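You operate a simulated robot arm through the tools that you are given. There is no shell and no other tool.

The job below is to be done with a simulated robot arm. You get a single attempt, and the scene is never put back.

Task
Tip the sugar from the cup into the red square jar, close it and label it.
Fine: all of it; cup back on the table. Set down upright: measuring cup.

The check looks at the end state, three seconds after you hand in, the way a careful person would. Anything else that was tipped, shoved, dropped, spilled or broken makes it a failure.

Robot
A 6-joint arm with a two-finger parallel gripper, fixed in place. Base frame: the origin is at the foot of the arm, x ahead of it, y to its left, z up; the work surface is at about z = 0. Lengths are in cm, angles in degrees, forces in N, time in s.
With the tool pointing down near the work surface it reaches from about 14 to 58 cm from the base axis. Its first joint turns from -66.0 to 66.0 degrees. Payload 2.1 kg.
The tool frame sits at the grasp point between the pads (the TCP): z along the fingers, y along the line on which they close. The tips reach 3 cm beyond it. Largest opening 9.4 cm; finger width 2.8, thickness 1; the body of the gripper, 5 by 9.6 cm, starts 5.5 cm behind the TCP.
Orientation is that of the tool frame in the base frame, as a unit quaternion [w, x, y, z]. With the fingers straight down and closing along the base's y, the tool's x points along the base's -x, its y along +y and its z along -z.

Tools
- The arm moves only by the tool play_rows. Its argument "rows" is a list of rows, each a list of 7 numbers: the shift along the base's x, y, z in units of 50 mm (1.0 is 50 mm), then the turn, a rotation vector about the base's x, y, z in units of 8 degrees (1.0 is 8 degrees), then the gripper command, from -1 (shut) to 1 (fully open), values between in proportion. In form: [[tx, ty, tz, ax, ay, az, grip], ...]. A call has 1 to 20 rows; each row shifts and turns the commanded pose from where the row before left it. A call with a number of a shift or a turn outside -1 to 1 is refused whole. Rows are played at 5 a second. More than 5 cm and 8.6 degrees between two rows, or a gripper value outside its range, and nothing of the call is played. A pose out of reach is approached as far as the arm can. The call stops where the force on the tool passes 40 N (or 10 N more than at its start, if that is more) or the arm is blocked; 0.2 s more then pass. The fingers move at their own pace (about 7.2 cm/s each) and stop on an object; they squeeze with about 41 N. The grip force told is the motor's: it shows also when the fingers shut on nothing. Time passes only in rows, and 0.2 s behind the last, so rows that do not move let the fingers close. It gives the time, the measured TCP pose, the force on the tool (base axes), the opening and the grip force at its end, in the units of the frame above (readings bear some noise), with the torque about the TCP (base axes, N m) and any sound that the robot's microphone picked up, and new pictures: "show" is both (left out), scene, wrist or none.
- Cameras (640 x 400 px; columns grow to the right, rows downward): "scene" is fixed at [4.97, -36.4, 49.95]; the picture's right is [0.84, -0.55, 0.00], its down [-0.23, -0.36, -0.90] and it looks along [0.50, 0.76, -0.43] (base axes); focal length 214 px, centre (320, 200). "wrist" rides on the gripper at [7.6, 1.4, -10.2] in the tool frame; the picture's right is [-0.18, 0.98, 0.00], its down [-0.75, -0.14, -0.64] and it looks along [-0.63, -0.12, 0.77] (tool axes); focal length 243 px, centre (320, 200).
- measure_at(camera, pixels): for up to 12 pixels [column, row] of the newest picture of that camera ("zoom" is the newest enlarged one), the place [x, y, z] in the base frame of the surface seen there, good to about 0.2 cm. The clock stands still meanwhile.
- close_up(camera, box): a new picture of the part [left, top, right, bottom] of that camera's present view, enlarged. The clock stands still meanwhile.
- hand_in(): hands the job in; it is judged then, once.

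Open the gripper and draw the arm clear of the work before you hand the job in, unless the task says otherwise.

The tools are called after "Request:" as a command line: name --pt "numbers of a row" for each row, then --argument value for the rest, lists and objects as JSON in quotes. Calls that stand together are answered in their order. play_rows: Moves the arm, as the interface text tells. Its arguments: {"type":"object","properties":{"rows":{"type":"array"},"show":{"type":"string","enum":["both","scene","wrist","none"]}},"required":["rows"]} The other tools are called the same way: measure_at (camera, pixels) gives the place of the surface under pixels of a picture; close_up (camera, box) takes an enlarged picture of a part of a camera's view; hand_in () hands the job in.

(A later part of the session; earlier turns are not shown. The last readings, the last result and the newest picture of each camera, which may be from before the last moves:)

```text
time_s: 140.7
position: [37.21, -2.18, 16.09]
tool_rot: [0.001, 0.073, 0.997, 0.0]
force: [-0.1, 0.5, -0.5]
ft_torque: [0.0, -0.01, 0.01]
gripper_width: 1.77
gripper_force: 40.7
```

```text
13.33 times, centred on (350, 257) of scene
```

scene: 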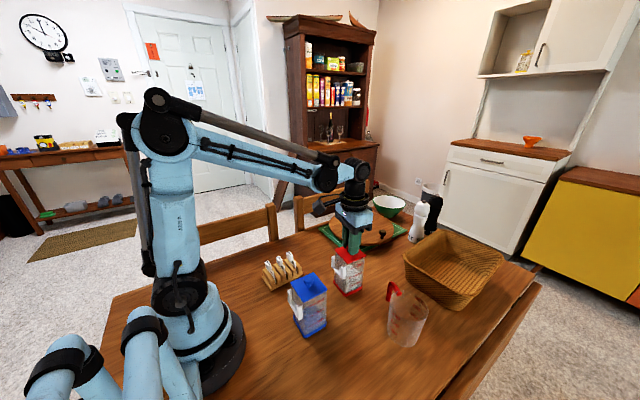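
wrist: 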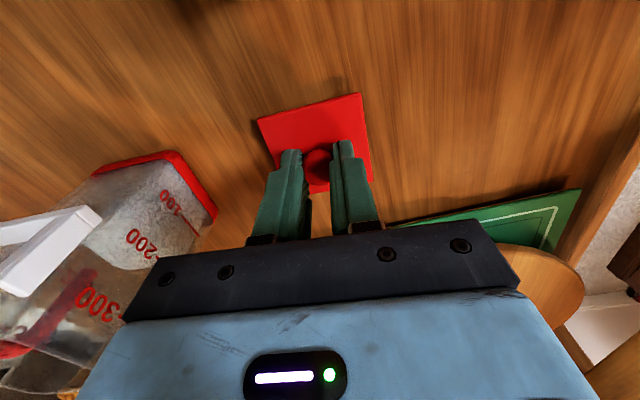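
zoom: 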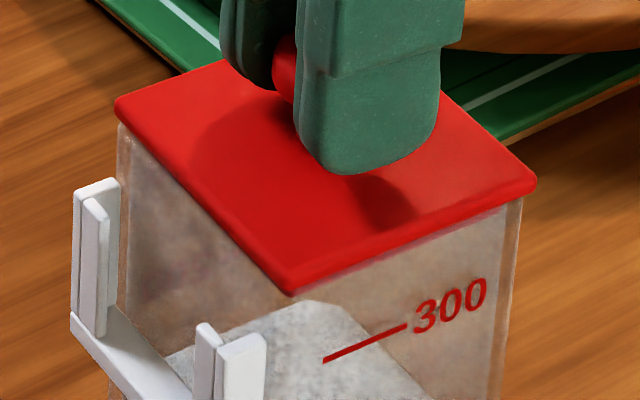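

No contact force at z 16.1 and the plug is entering evenly. I go on until the plate rests on the rim.

Request:
play_rows --pt "0 0 -0.012 0 0 0 -1" --pt "0 0 0 0 0 0 -1" --show "none"

Request:
play_rows --pt "0 0 -0.012 0 0 0 -1" --pt "0 0 0 0 0 0 -1" --show "scene"

Request:
close_up --camera "scene" --box '[330, 242, 370, 272]'

```text
time_s: 141.3
position: [37.15, -2.08, 16.02]
tool_rot: [0.001, 0.073, 0.997, 0.001]
force: [0.2, 0.4, -0.3]
ft_torque: [0.03, 0.01, 0.01]
gripper_width: 1.77
gripper_force: 41.1
```

```text
time_s: 141.9
position: [37.17, -2.06, 15.95]
tool_rot: [0.001, 0.073, 0.997, 0.002]
force: [-0.3, -0.3, 0.5]
ft_torque: [0.01, 0.01, 0.0]
gripper_width: 1.72
gripper_force: 40.0
```

scene: 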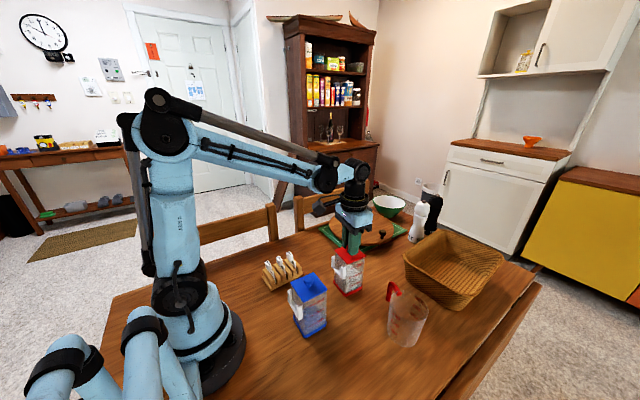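

```text
13.33 times, centred on (350, 257) of scene
```

zoom: 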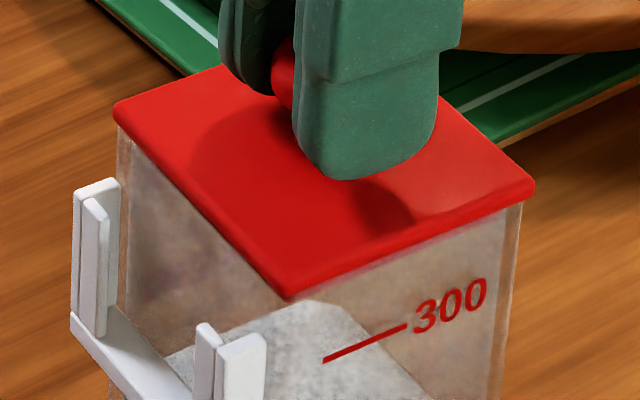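

The lid now looks seated all round (no gap at the left corner, 115,125). I press a little further to feel the seat.

Request:
play_rows --pt "0 0 -0.012 0 0 0 -1" --pt "0 0 0 0 0 0 -1" --show "none"

Request:
play_rows --pt "0 0 -0.012 0 0 0 -1" --pt "0 0 0 0 0 0 -1" --show "scene"

Request:
close_up --camera "scene" --box '[330, 242, 370, 272]'

```text
time_s: 142.5
position: [37.27, -1.98, 16.01]
tool_rot: [0.001, 0.074, 0.997, 0.002]
force: [1.9, 3.1, 16.4]
ft_torque: [0.07, -0.08, 0.01]
gripper_width: 1.69
gripper_force: 40.5
heard: snap
```

```text
time_s: 143.1
position: [37.13, -2.11, 15.9]
tool_rot: [0.001, 0.073, 0.997, 0.002]
force: [1.7, 5.8, 36.5]
ft_torque: [0.15, -0.04, -0.02]
gripper_width: 1.69
gripper_force: 41.3
```

scene: 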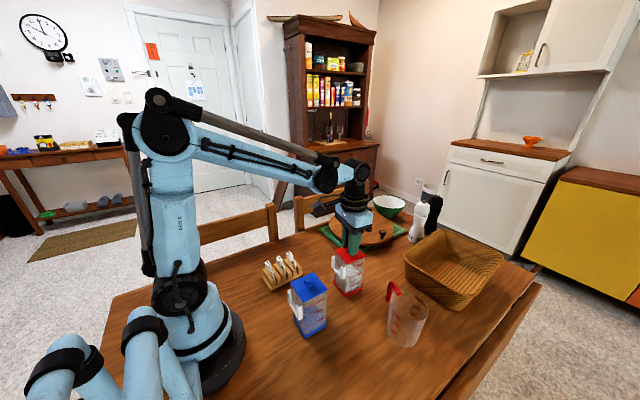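

```text
13.33 times, centred on (350, 257) of scene
```

zoom: 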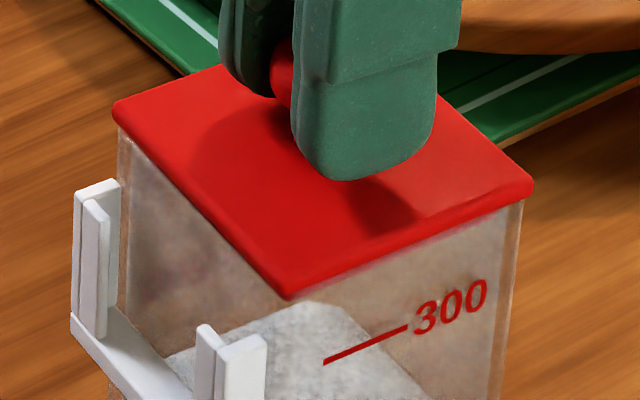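

A snap was heard: the lid is latched, centred and flat. I relieve the pressure and open the fingers.

Request:
play_rows --pt "0 0 0.012 0 0 0 -1" --pt "0 0 0.006 0 0 0 -0.7" --pt "0 0 0 0 0 0 -0.4" --pt "0 0 0 0 0 0 -0.1" --pt "0 0 0 0 0 0 -0.1" --show "none"

Request:
play_rows --pt "0 0 0.2 0 0 0 -0.1" --pt "0 0 0.5 0 0 0 -0.1" --pt "0 0 0.8 0 0 0 -0.1" --pt "0 0 0.5 0 0 0 -0.1" --pt "0 0 0 0 0 0 -0.1"

Request:
close_up --camera "scene" --box '[325, 235, 375, 305]'

```text
time_s: 144.3
position: [37.21, -2.08, 15.96]
tool_rot: [0.0, 0.073, 0.997, 0.001]
force: [0.6, 0.0, -0.2]
ft_torque: [0.0, 0.01, 0.0]
gripper_width: 4.2
gripper_force: 0.0
```

```text
time_s: 145.5
position: [37.32, -2.15, 25.93]
tool_rot: [0.001, 0.074, 0.997, 0.0]
force: [0.6, 0.6, -0.7]
ft_torque: [0.02, 0.01, 0.01]
gripper_width: 4.23
gripper_force: 0.1
```

scene: 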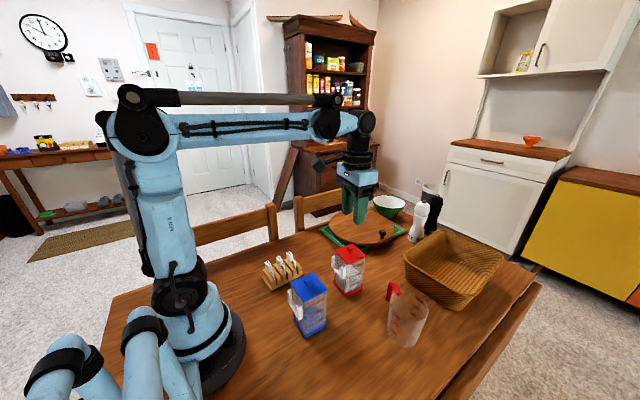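
wrist: 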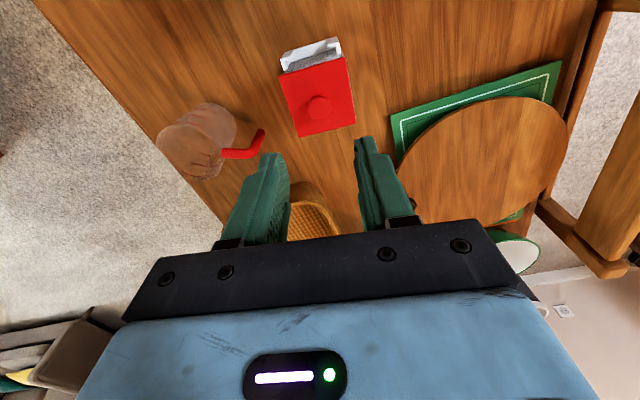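

```text
5.71 times, centred on (350, 270) of scene
```

zoom: 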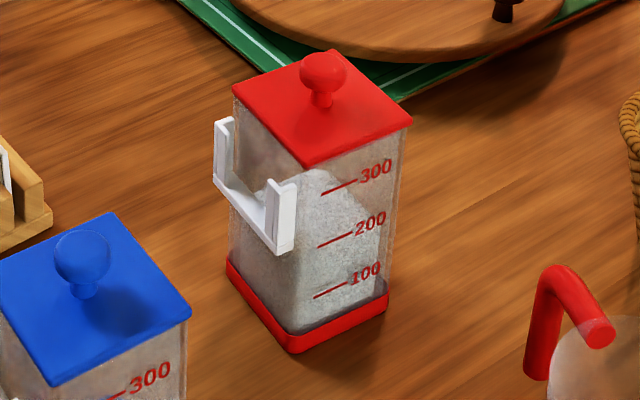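

The lid is on, just as at the start, with the sugar inside. Now the label: I move above the SUGAR tag (about (18.65,11.25)) to look at it from close by.

Request:
play_rows --pt "-0.62 0.445 0 0 0 0.258 0" --pt "-0.62 0.445 0 0 0 0.258 0" --pt "-0.62 0.445 0 0 0 0.258 0" --pt "-0.62 0.445 0 0 0 0.258 0" --pt "-0.62 0.445 0 0 0 0.258 0" --pt "-0.62 0.445 0 0 0 0.258 0" --pt "0 0 -0.6 0 0 0 0" --pt "0 0 -0.6 0 0 0 0" --pt "0 0 -0.6 0 0 0 0" --pt "0 0 0 0 0 0 0"

Request:
close_up --camera "scene" --box '[255, 240, 311, 295]'

Request:
close_up --camera "wrist" --box '[220, 60, 420, 210]'

```text
time_s: 147.7
position: [18.53, 11.11, 16.71]
tool_rot: [0.001, -0.033, 0.999, 0.001]
force: [0.1, 0.0, 1.3]
ft_torque: [0.0, -0.02, -0.01]
gripper_width: 4.71
gripper_force: 0.1
```

scene: 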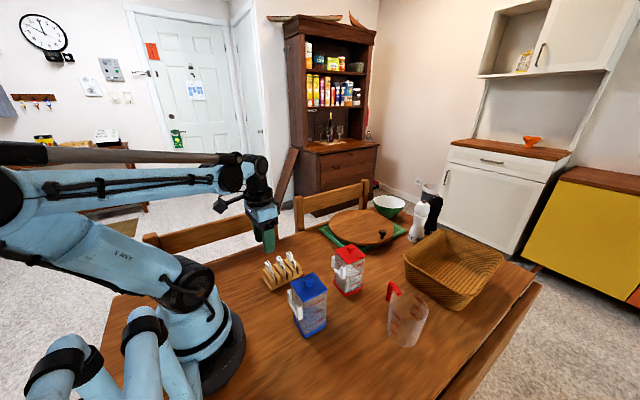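
wrist: 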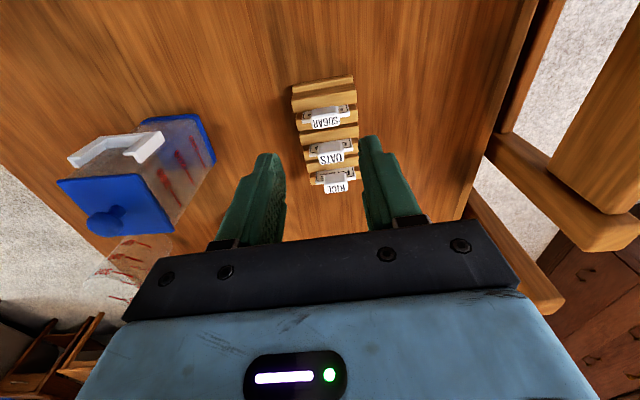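

```text
7.27 times, centred on (283, 268) of scene
```

zoom: 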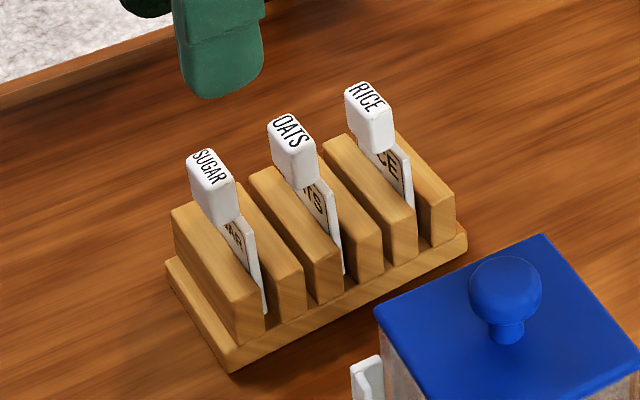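

```text
2.67 times, centred on (320, 135) of wrist
```

zoom: 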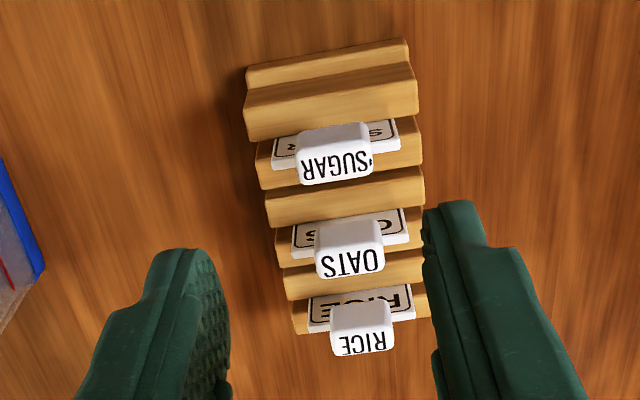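

The tag is aligned with the gripper's yaw but lies about 5 mm toward +y and 2 mm toward the base from the tool axis. I trim and come down to z 12 for another look.

Request:
play_rows --pt "-0.04 0.104 -0.3 0 0 0 0" --pt "0 0 -0.4 0 0 0 0" --pt "0 0 -0.24 0 0 0 0" --pt "0 0 0 0 0 0 0"

Request:
close_up --camera "wrist" --box '[220, 60, 420, 210]'

Request:
close_up --camera "scene" --box '[255, 240, 311, 295]'

```text
time_s: 148.7
position: [18.32, 11.79, 12.23]
tool_rot: [0.001, -0.034, 0.999, 0.001]
force: [0.0, 0.4, 0.3]
ft_torque: [-0.02, 0.02, 0.01]
gripper_width: 4.7
gripper_force: 0.1
```

scene: 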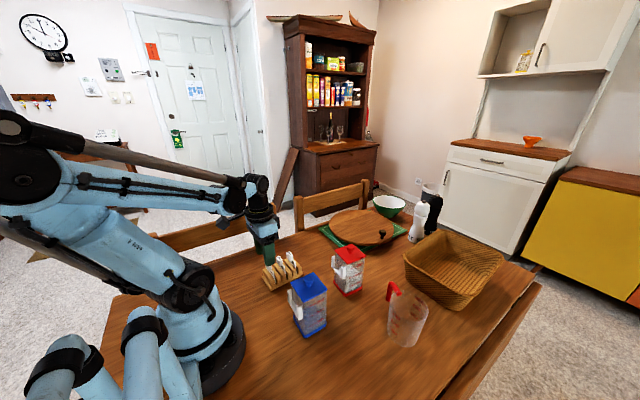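
wrist: 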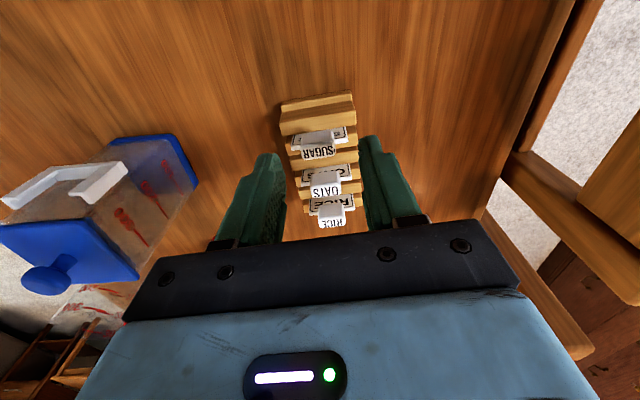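

```text
2.67 times, centred on (320, 135) of wrist
```

zoom: 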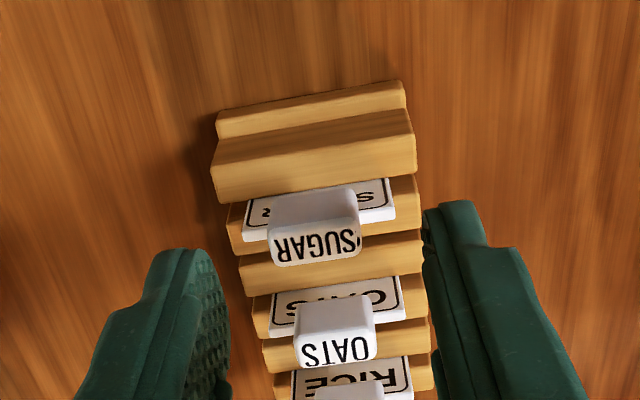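

```text
7.27 times, centred on (283, 268) of scene
```

zoom: 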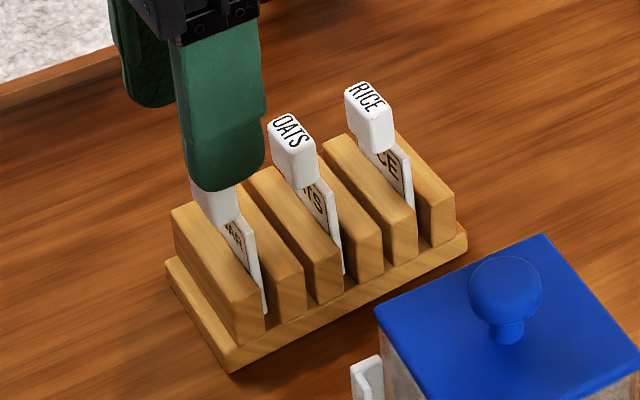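

The block's lettered top is at wrist zoom (317,250), which puts its centre about 4.5 mm further out and 1 mm toward -y. I also measure the rack wall tops to set the fingertip depth.

Request:
measure_at --camera "zoom" --pixels '[[185, 215], [205, 240], [245, 290], [262, 205], [285, 240], [290, 200], [325, 165], [250, 240], [260, 300], [210, 215]]'

Request:
measure_at --camera "wrist" --pixels '[[318, 154], [304, 157], [332, 148], [316, 140], [318, 118], [296, 150], [346, 133], [300, 120], [315, 168], [315, 162]]'

```text
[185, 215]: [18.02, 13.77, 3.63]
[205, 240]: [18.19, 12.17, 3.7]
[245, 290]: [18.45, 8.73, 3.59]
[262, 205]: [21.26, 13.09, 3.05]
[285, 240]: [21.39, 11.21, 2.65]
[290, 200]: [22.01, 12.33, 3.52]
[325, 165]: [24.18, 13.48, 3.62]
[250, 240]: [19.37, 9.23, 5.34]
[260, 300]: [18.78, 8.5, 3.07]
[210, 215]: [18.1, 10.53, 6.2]
```

```text
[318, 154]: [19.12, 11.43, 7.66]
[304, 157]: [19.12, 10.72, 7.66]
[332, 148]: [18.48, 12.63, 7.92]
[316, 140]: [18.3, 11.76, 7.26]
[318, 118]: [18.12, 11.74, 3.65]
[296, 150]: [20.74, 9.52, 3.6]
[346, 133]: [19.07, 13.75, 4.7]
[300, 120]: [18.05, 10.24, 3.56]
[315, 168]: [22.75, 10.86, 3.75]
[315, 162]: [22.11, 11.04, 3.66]
```

Rack walls top out at z 3.6 and the block spans about z 5.5–7.7, centred near (18.85,11.6). I trim and lower to TCP z 9.0 (tips at 6.0), then check before closing.

Request:
play_rows --pt "0.09 -0.026 0 0 0 0 0" --pt "0 0 -0.24 0 0 0 0" --pt "0 0 -0.24 0 0 0 0" --pt "0 0 -0.16 0 0 0 0" --pt "0 0 0 0 0 0 0"

Request:
close_up --camera "wrist" --box '[220, 80, 420, 230]'

Request:
close_up --camera "scene" --box '[255, 240, 311, 295]'

```text
time_s: 149.9
position: [18.87, 11.57, 8.97]
tool_rot: [0.0, -0.034, 0.999, 0.001]
force: [0.1, 1.3, 0.9]
ft_torque: [-0.01, -0.03, -0.04]
gripper_width: 4.69
gripper_force: 0.1
```

scene: 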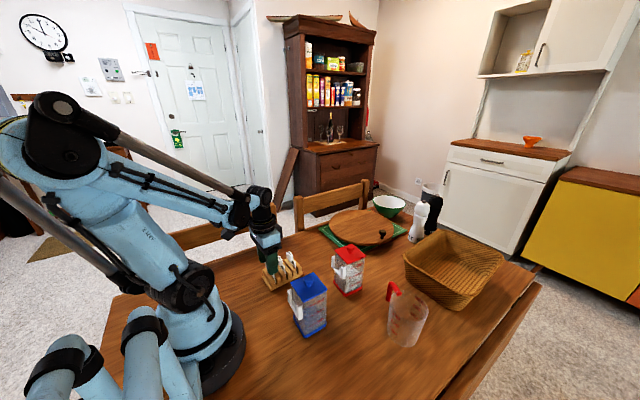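
wrist: 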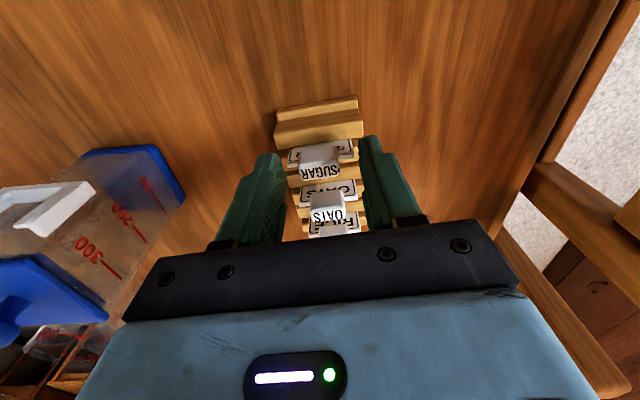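

```text
2.67 times, centred on (320, 155) of wrist
```

zoom: 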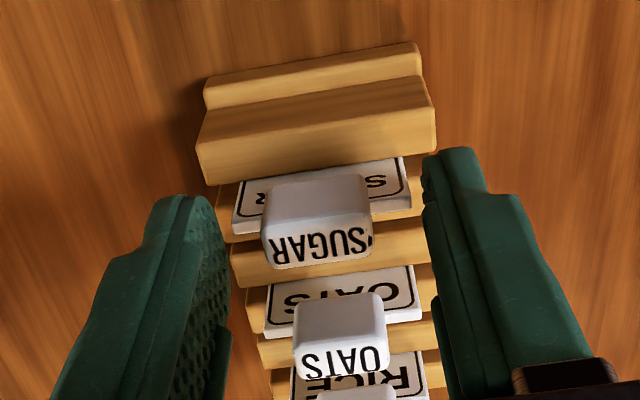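

```text
7.27 times, centred on (283, 268) of scene
```

zoom: 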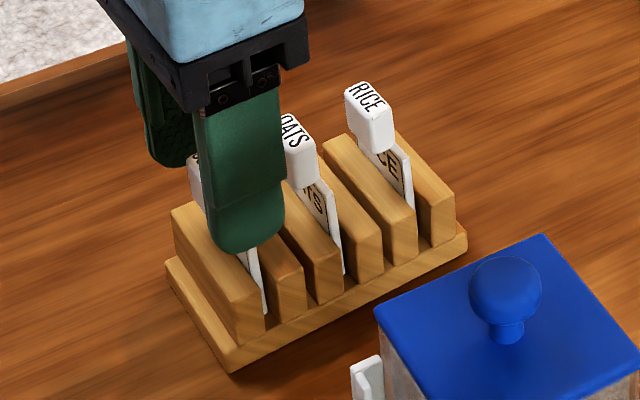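

The block is centred between the fingers. I close on the SUGAR tag's block.

Request:
play_rows --pt "0 0 0 0 0 0 -0.2" --pt "0 0 0 0 0 0 -0.4" --pt "0 0 0 0 0 0 -0.6" --pt "0 0 0 0 0 0 -0.8" --pt "0 0 0 0 0 0 -1" --pt "0 0 0 0 0 0 -1"

Request:
close_up --camera "wrist" --box '[220, 80, 420, 230]'

```text
time_s: 151.3
position: [18.98, 11.68, 8.95]
tool_rot: [0.001, -0.034, 0.999, 0.001]
force: [0.3, -0.1, -0.9]
ft_torque: [0.02, -0.03, 0.02]
gripper_width: 2.21
gripper_force: 41.1
```

scene: 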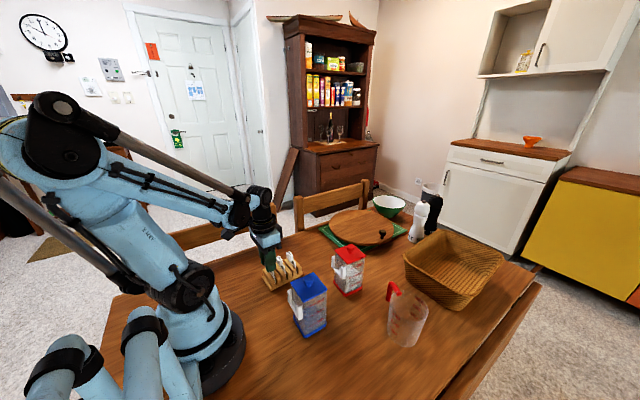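
wrist: 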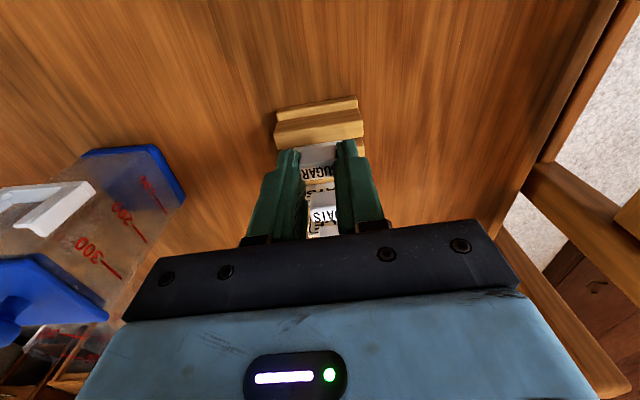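

```text
2.67 times, centred on (320, 155) of wrist
```

zoom: 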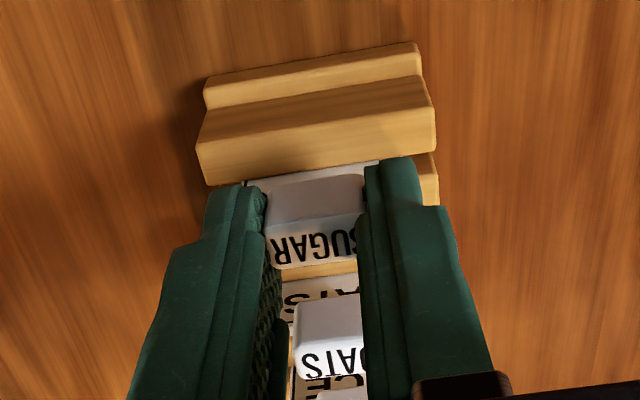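

Gripped at 2.21 cm and the rack has not moved. I pull the tag straight up out of its slot.

Request:
play_rows --pt "0 0 0.06 0 0 0 -1" --pt "0 0 0.1 0 0 0 -1" --pt "0 0 0.16 0 0 0 -1" --pt "0 0 0.2 0 0 0 -1" --pt "0 0 0.3 0 0 0 -1" --pt "0 0 0.4 0 0 0 -1" --pt "0 0 0.4 0 0 0 -1" --pt "0 0 0 0 0 0 -1"

Request:
close_up --camera "scene" --box '[250, 210, 316, 295]'

Request:
close_up --camera "wrist" --box '[220, 80, 420, 230]'

```text
time_s: 153.1
position: [18.81, 11.69, 17.2]
tool_rot: [0.001, -0.035, 0.999, 0.001]
force: [0.0, 0.9, 0.5]
ft_torque: [0.0, 0.0, -0.01]
gripper_width: 2.17
gripper_force: 41.1
```

scene: 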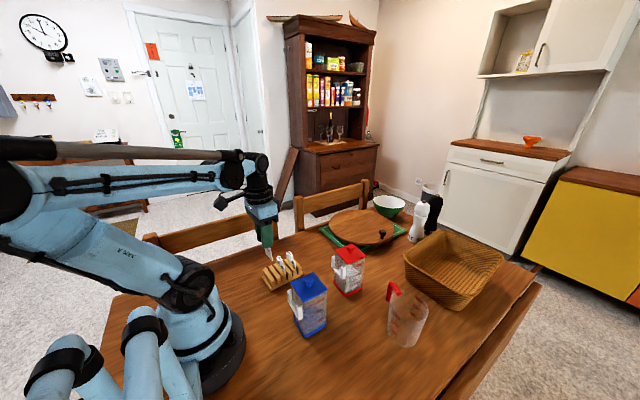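
wrist: 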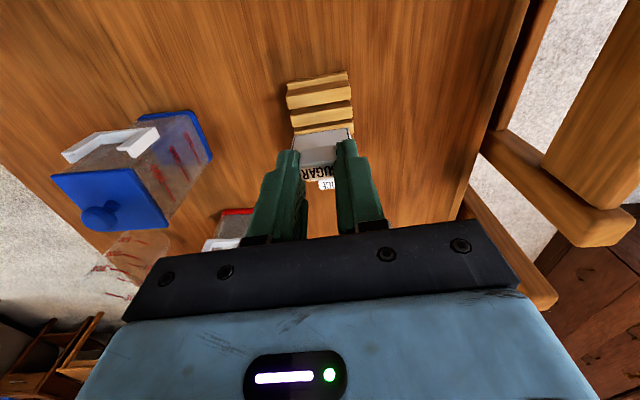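

```text
4.71 times, centred on (283, 252) of scene
```

zoom: 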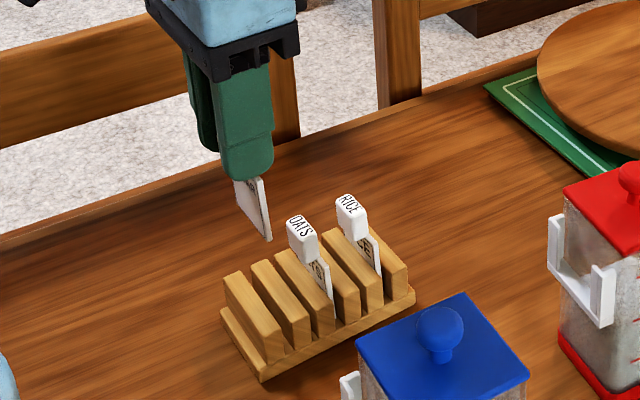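

```text
2.67 times, centred on (320, 155) of wrist
```

zoom: 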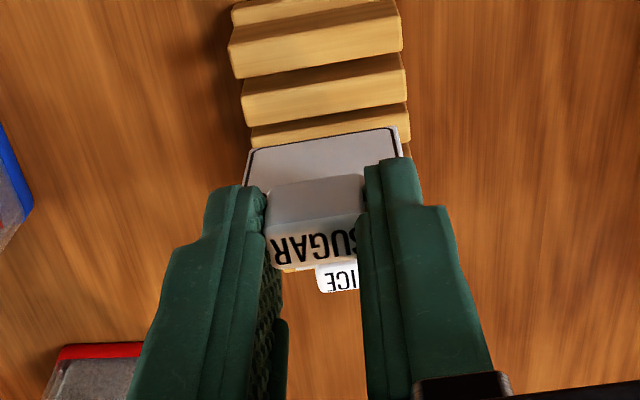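

The SUGAR tag is out cleanly and hangs straight. I measure its plate and, again, the pocket on the red jar.

Request:
measure_at --camera "scene" --pixels '[[267.1, 250.9], [270, 252], [270.9, 258], [266, 249], [271.5, 259.8], [265.5, 252.5]]'

Request:
close_up --camera "scene" --box '[325, 248, 355, 285]'

Request:
close_up --camera "scene" --box '[258, 238, 282, 268]'

```text
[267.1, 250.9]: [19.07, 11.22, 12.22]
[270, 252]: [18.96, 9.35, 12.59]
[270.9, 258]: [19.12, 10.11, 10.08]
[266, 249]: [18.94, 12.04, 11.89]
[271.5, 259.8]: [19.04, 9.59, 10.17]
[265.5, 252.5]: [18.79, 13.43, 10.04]
```

```text
10.81 times, centred on (340, 266) of scene
```

zoom: 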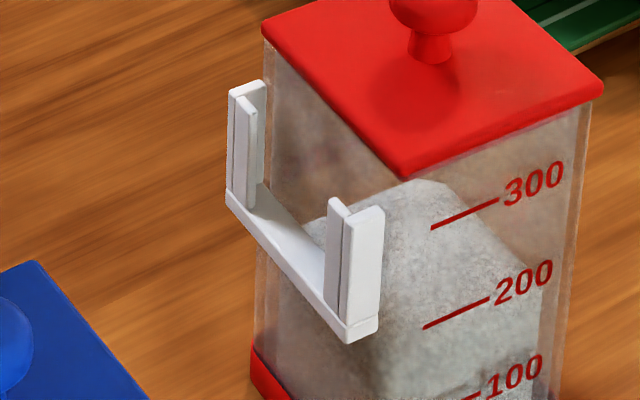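

```text
13.33 times, centred on (270, 253) of scene
```

zoom: 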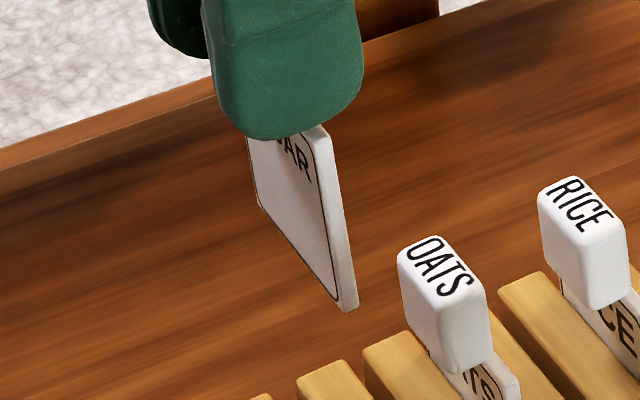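

The plate's bottom is 7.2 cm below the TCP. I re-take the pocket close-up and measure its rails, lips and ledge.

Request:
close_up --camera "scene" --box '[328, 255, 352, 281]'

Request:
measure_at --camera "zoom" --pixels '[[165, 85], [192, 78], [185, 108], [175, 180], [158, 180], [335, 260], [385, 272], [330, 350], [370, 370], [235, 280], [280, 345], [250, 265]]'

```text
15.38 times, centred on (340, 268) of scene
```

zoom: 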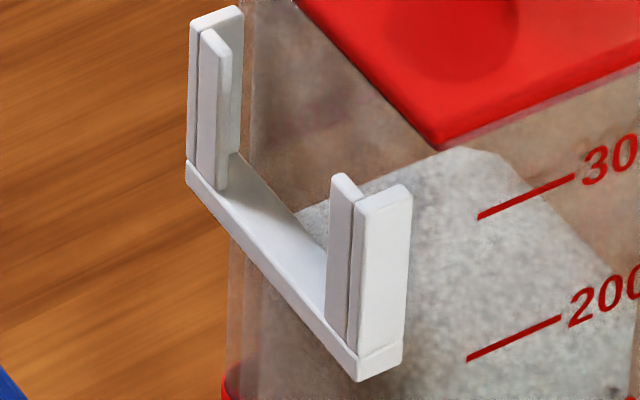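

```text
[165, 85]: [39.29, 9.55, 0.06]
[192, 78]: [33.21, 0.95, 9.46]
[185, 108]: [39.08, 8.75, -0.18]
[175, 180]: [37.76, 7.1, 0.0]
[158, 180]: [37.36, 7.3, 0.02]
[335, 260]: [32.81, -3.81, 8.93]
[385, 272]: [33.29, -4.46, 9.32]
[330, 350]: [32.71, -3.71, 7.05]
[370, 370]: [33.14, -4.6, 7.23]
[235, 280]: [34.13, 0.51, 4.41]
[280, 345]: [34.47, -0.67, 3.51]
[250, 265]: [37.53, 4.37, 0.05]
```

The pocket has lips in front, so the plate (4.35 cm wide, 0.3 cm behind the TCP line) must slide down between lips and jar wall, centred near (33.9,-1.85). I raise the tag and bring it above there, turned to the jar's yaw.

Request:
play_rows --pt "0 0 0.5 0 0 0 -1" --pt "0 0 0.5 0 0 0 -1" --pt "0.58 -0.538 0 0 0 -0.2125 -1" --pt "0.58 -0.538 0 0 0 -0.2125 -1" --pt "0.58 -0.538 0 0 0 -0.2125 -1" --pt "0.58 -0.538 0 0 0 -0.2125 -1" --pt "0.58 -0.538 0 0 0 -0.2125 -1" --pt "0 0 0 0 0 0 -1" --pt "0 0 0 0 0 0 -1"

Request:
close_up --camera "wrist" --box '[220, 60, 420, 210]'

Request:
close_up --camera "scene" --box '[315, 215, 375, 290]'

```text
time_s: 155.1
position: [33.42, -1.99, 22.16]
tool_rot: [0.001, 0.039, 0.999, 0.001]
force: [-1.1, -1.0, -0.6]
ft_torque: [-0.04, -0.01, 0.0]
gripper_width: 2.19
gripper_force: 40.7
```

scene: 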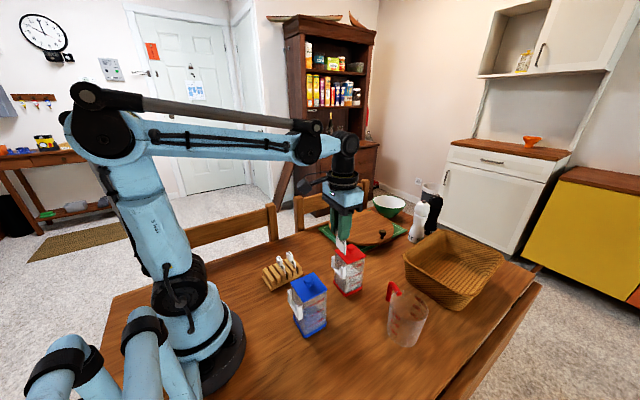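
wrist: 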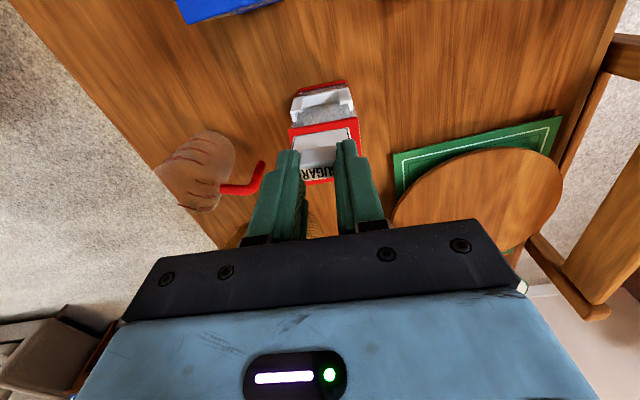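

```text
2.67 times, centred on (320, 135) of wrist
```

zoom: 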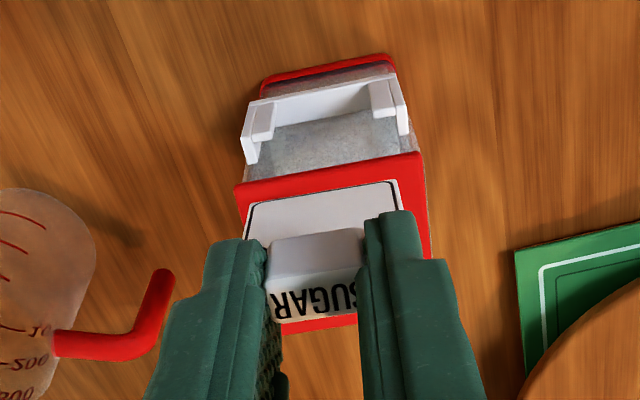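

```text
5.33 times, centred on (345, 252) of scene
```

zoom: 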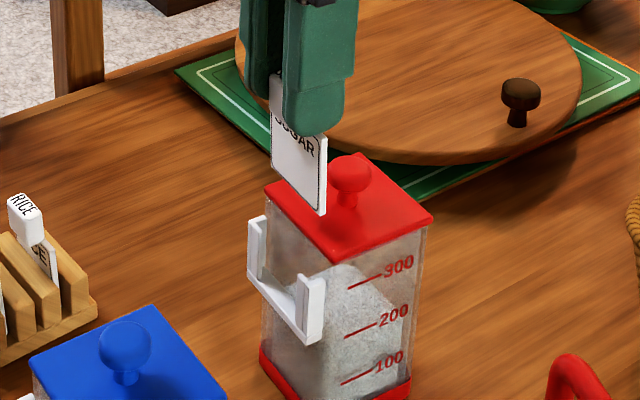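

The wrist view shows the plate's lower edge and, beyond it, the pocket with both brackets. I zoom in to read the pocket's rails precisely.

Request:
close_up --camera "wrist" --box '[280, 80, 370, 150]'

Request:
measure_at --camera "zoom" --pixels '[[115, 150], [105, 200], [455, 90], [500, 130], [140, 130], [430, 80], [300, 140], [150, 330], [520, 260], [330, 300]]'

```text
5.71 times, centred on (325, 115) of wrist
```

zoom: 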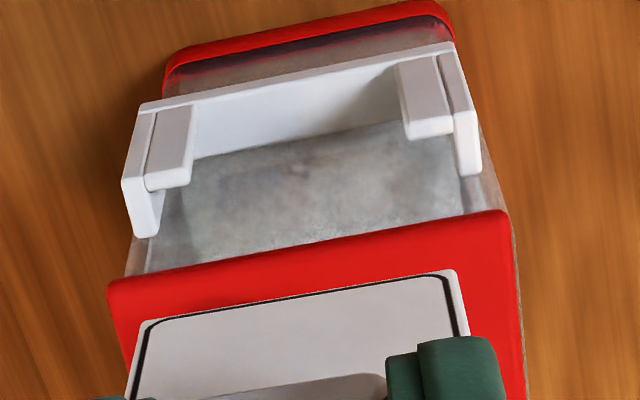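

```text
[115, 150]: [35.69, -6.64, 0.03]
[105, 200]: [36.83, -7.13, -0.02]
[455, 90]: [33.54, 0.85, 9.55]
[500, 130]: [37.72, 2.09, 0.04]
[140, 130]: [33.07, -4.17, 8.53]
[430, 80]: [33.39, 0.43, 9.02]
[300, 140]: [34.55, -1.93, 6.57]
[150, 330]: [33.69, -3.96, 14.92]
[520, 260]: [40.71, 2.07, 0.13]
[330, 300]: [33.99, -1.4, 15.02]
```

From the sharp view: slot centre lies at about tool (-0.12,+0.21), the plate's centre at (-0.25,+0.08), yaw within 1°. I shift 1.4 mm back and 1.4 mm left, turn +0.6°, and lower to z 19.2 to check again.

Request:
play_rows --pt "-0.028 0.028 0 0 0 0.075 -1" --pt "0 0 -0.2 0 0 0 -1" --pt "0 0 -0.2 0 0 0 -1" --pt "0 0 -0.18 0 0 0 -1" --pt "0 0 0 0 0 0 -1"

Request:
close_up --camera "wrist" --box '[280, 90, 370, 160]'

Request:
close_up --camera "scene" --box '[325, 235, 361, 280]'

```text
time_s: 156.3
position: [33.24, -1.66, 19.13]
tool_rot: [0.001, 0.035, 0.999, 0.001]
force: [0.8, 0.9, -0.5]
ft_torque: [-0.02, 0.0, -0.01]
gripper_width: 2.19
gripper_force: 40.7
```

scene: 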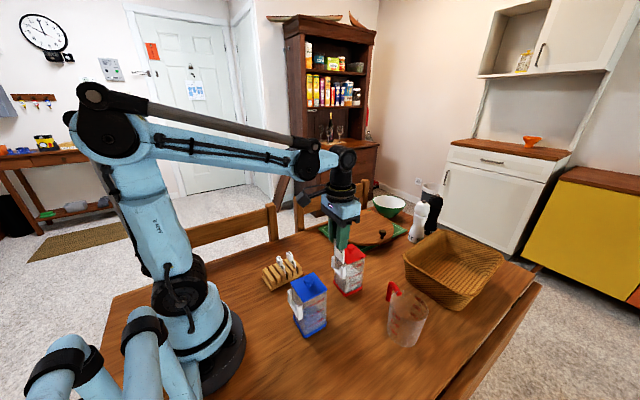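
wrist: 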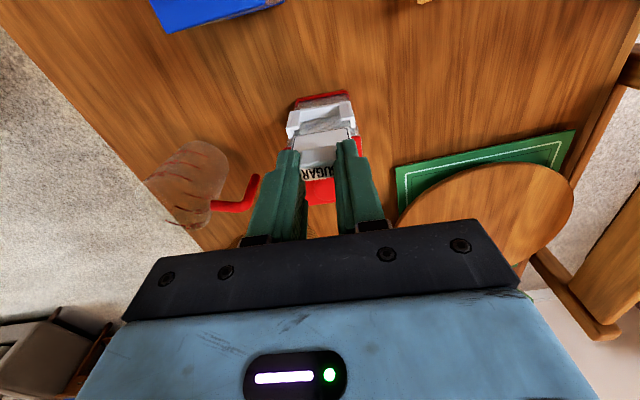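

```text
5.71 times, centred on (325, 125) of wrist
```

zoom: 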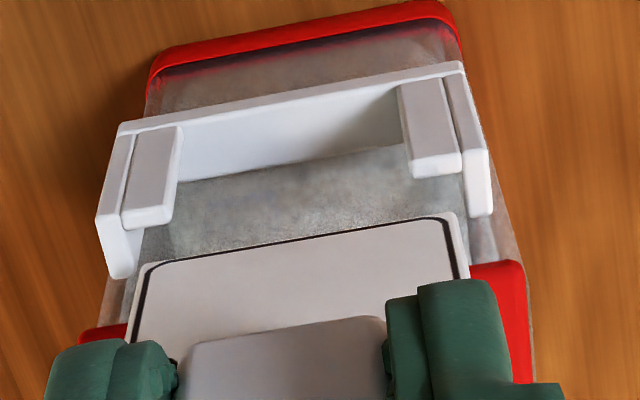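

```text
8.89 times, centred on (343, 258) of scene
```

zoom: 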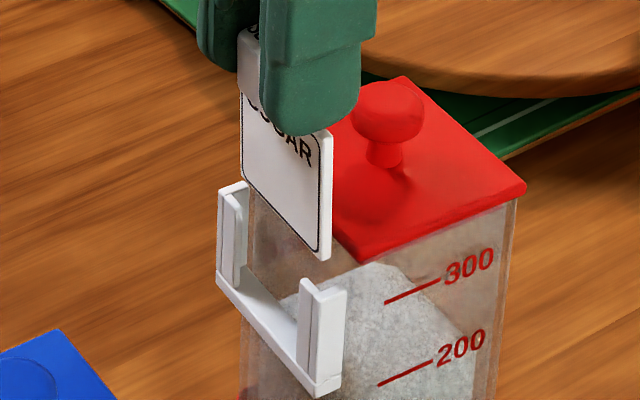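

The plate is in line with the slot (plate centre about 0.7 mm outward of slot centre, sideways within 0.5 mm). I nudge 0.5 mm inward and lower slowly into the rails.

Request:
play_rows --pt "0.01 0 -0.06 0 0 0 -1" --pt "0 0 -0.06 0 0 0 -1" --pt "0 0 -0.06 0 0 0 -1" --pt "0 0 -0.06 0 0 0 -1" --pt "0 0 -0.06 0 0 0 -1" --pt "0 0 0 0 0 0 -1"

Request:
close_up --camera "wrist" --box '[280, 90, 370, 160]'

Request:
close_up --camera "scene" --box '[325, 240, 361, 285]'

```text
time_s: 157.7
position: [33.18, -1.58, 17.68]
tool_rot: [0.002, 0.035, 0.999, 0.001]
force: [-0.1, 0.0, 0.2]
ft_torque: [0.03, 0.02, 0.0]
gripper_width: 2.17
gripper_force: 40.9
```

scene: 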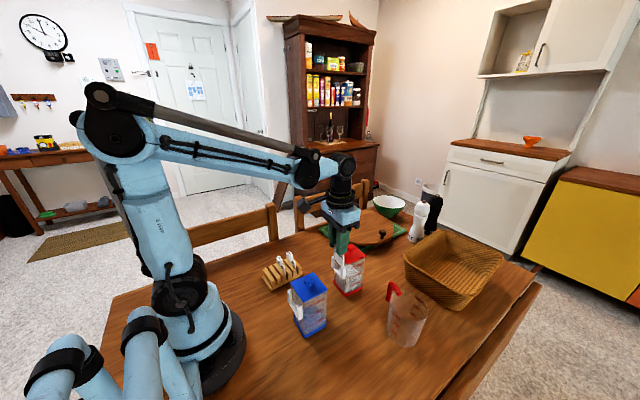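
wrist: 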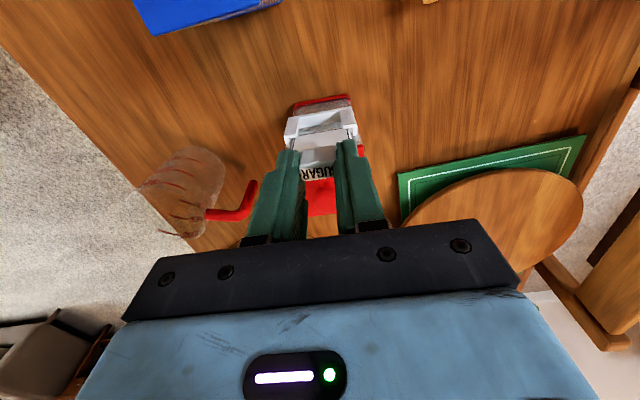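

```text
5.71 times, centred on (325, 125) of wrist
```

zoom: 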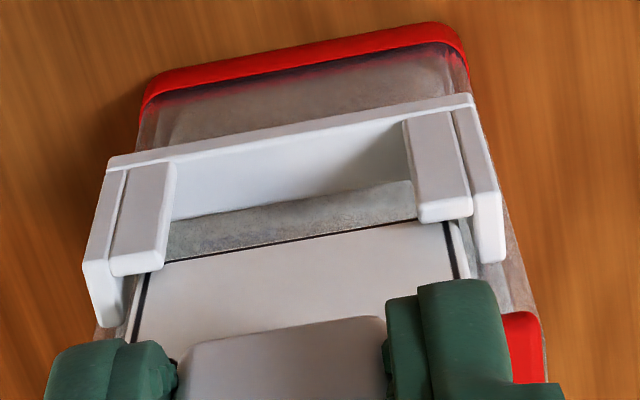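

```text
8.89 times, centred on (343, 262) of scene
```

zoom: 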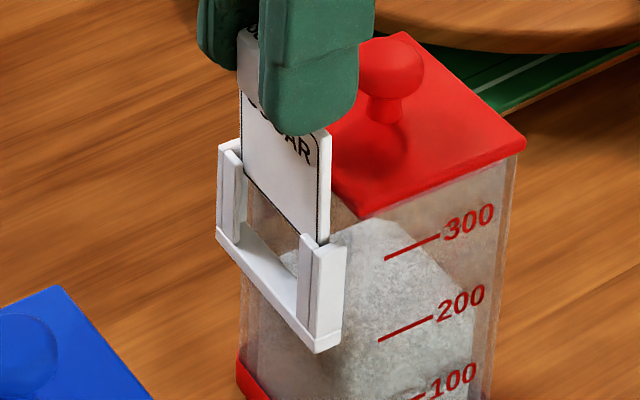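

Both plate edges have gone in behind the lips with no force. I lower further to z 15.75, where the fingertips would still stay just above the lid.

Request:
play_rows --pt "0 0 -0.05 0 0 0 -1" --pt "0 0 -0.05 0 0 0 -1" --pt "0 0 -0.06 0 0 0 -1" --pt "0 0 -0.06 0 0 0 -1" --pt "0 0 -0.06 0 0 0 -1" --pt "0 0 -0.06 0 0 0 -1" --pt "0 0 -0.04 0 0 0 -1" --pt "0 0 0 0 0 0 -1"

Request:
close_up --camera "wrist" --box '[280, 90, 370, 160]'

Request:
close_up --camera "scene" --box '[325, 240, 361, 285]'

```text
time_s: 159.5
position: [33.31, -1.61, 15.74]
tool_rot: [0.001, 0.035, 0.999, 0.0]
force: [-0.4, 0.3, 0.2]
ft_torque: [0.0, 0.01, 0.01]
gripper_width: 2.21
gripper_force: 41.3
```

scene: 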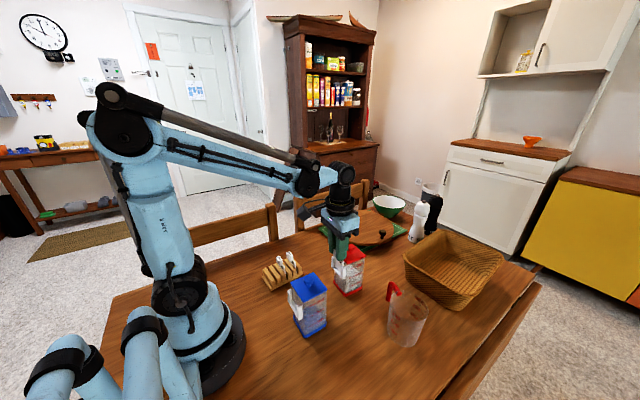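
wrist: 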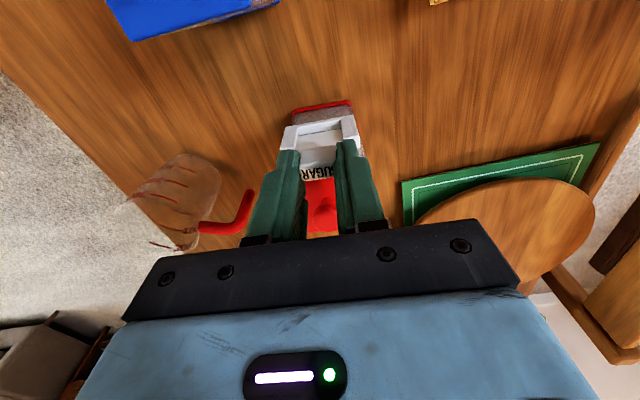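

```text
5.71 times, centred on (325, 125) of wrist
```

zoom: 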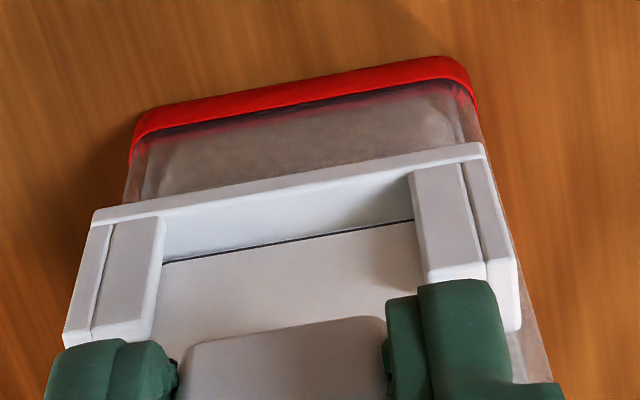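

```text
8.89 times, centred on (343, 262) of scene
```

zoom: 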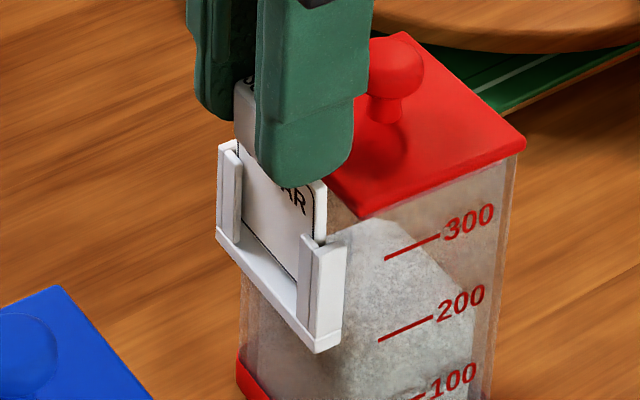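

The plate is well down in the rails, about 1 cm above the ledge; going lower would bring the fingertips onto the lid. I open the fingers a little so the tag slides down the rest of the way.

Request:
play_rows --pt "0 0 0 0 0 0 -0.45" --pt "0 0 0 0 0 0 -0.35" --pt "0 0 0 0 0 0 -0.3" --pt "0 0 0 0 0 0 -0.3"

Request:
close_up --camera "wrist" --box '[280, 90, 370, 160]'

Request:
close_up --camera "scene" --box '[325, 240, 361, 285]'

```text
time_s: 160.5
position: [33.19, -1.79, 15.79]
tool_rot: [0.002, 0.035, 0.999, 0.001]
force: [0.0, -0.7, -0.3]
ft_torque: [0.02, 0.03, 0.0]
gripper_width: 3.26
gripper_force: 0.1
```

scene: 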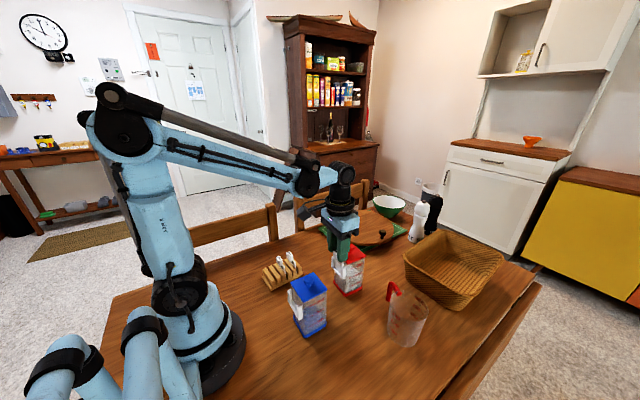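
wrist: 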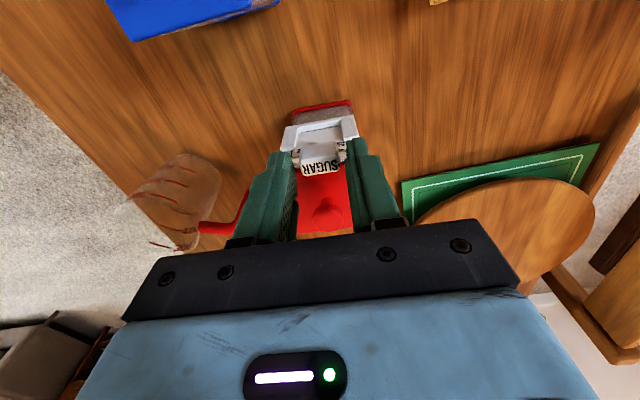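

```text
5.71 times, centred on (325, 125) of wrist
```

zoom: 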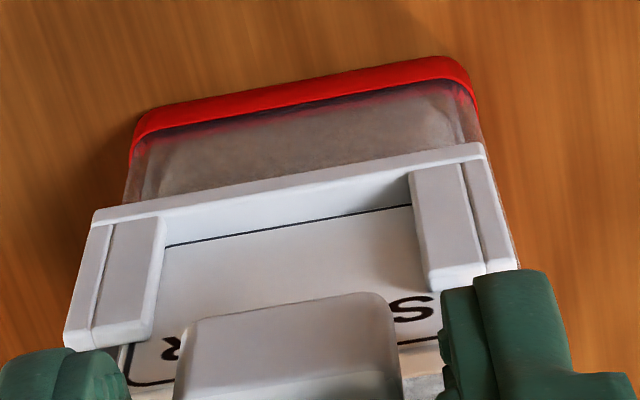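

```text
8.89 times, centred on (343, 262) of scene
```

zoom: 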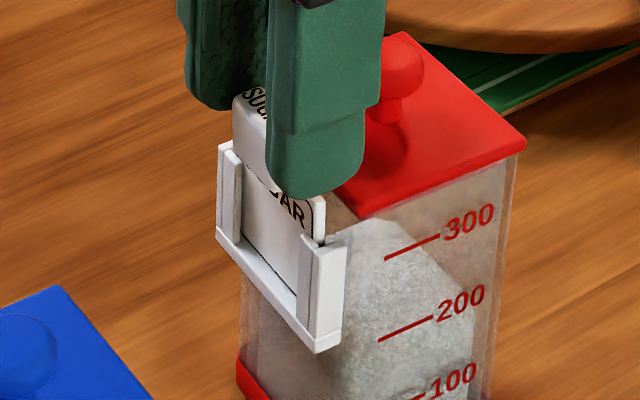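

The tag has slid down. I rise straight up to see it clearly.

Request:
play_rows --pt "0 0 0.1 0 0 0 -0.3" --pt "0 0 0.2 0 0 0 -0.3" --pt "0 0 0.4 0 0 0 -0.2" --pt "0 0 0.4 0 0 0 -0.2" --pt "0 0 0 0 0 0 -0.2"

Request:
close_up --camera "scene" --box '[325, 240, 361, 285]'

Request:
close_up --camera "wrist" --box '[270, 70, 380, 160]'

```text
time_s: 161.7
position: [33.21, -1.6, 21.4]
tool_rot: [0.002, 0.036, 0.999, 0.001]
force: [-1.2, -0.7, 0.2]
ft_torque: [-0.04, 0.01, -0.01]
gripper_width: 3.77
gripper_force: 0.0
```

scene: 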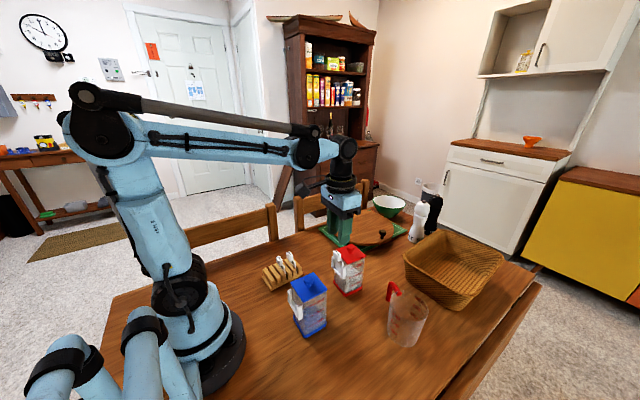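
wrist: 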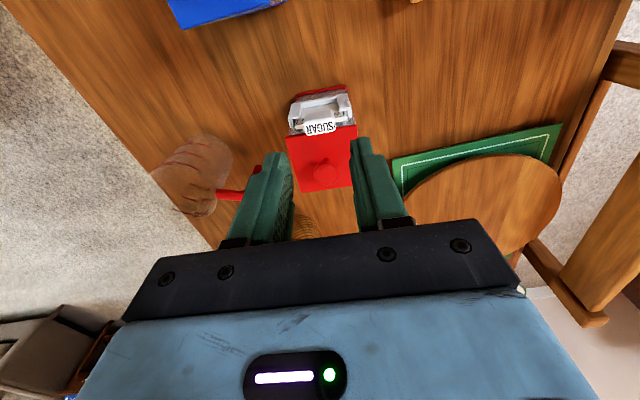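

```text
8.89 times, centred on (343, 262) of scene
```

zoom: 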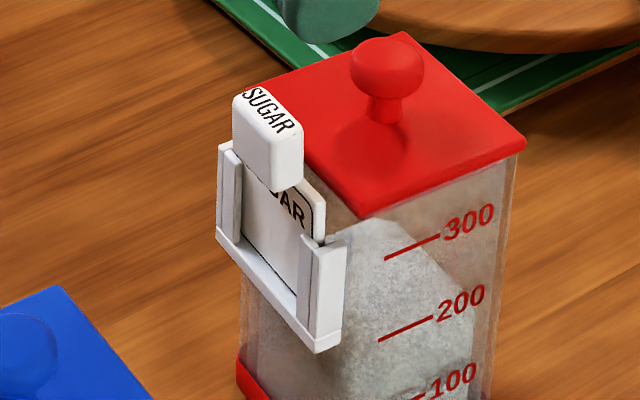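

```text
4.44 times, centred on (325, 115) of wrist
```

zoom: 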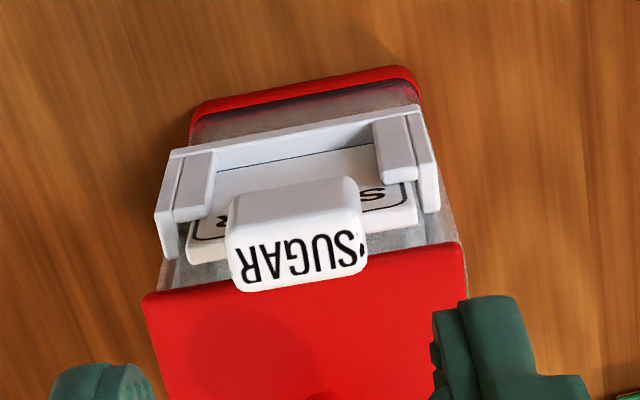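

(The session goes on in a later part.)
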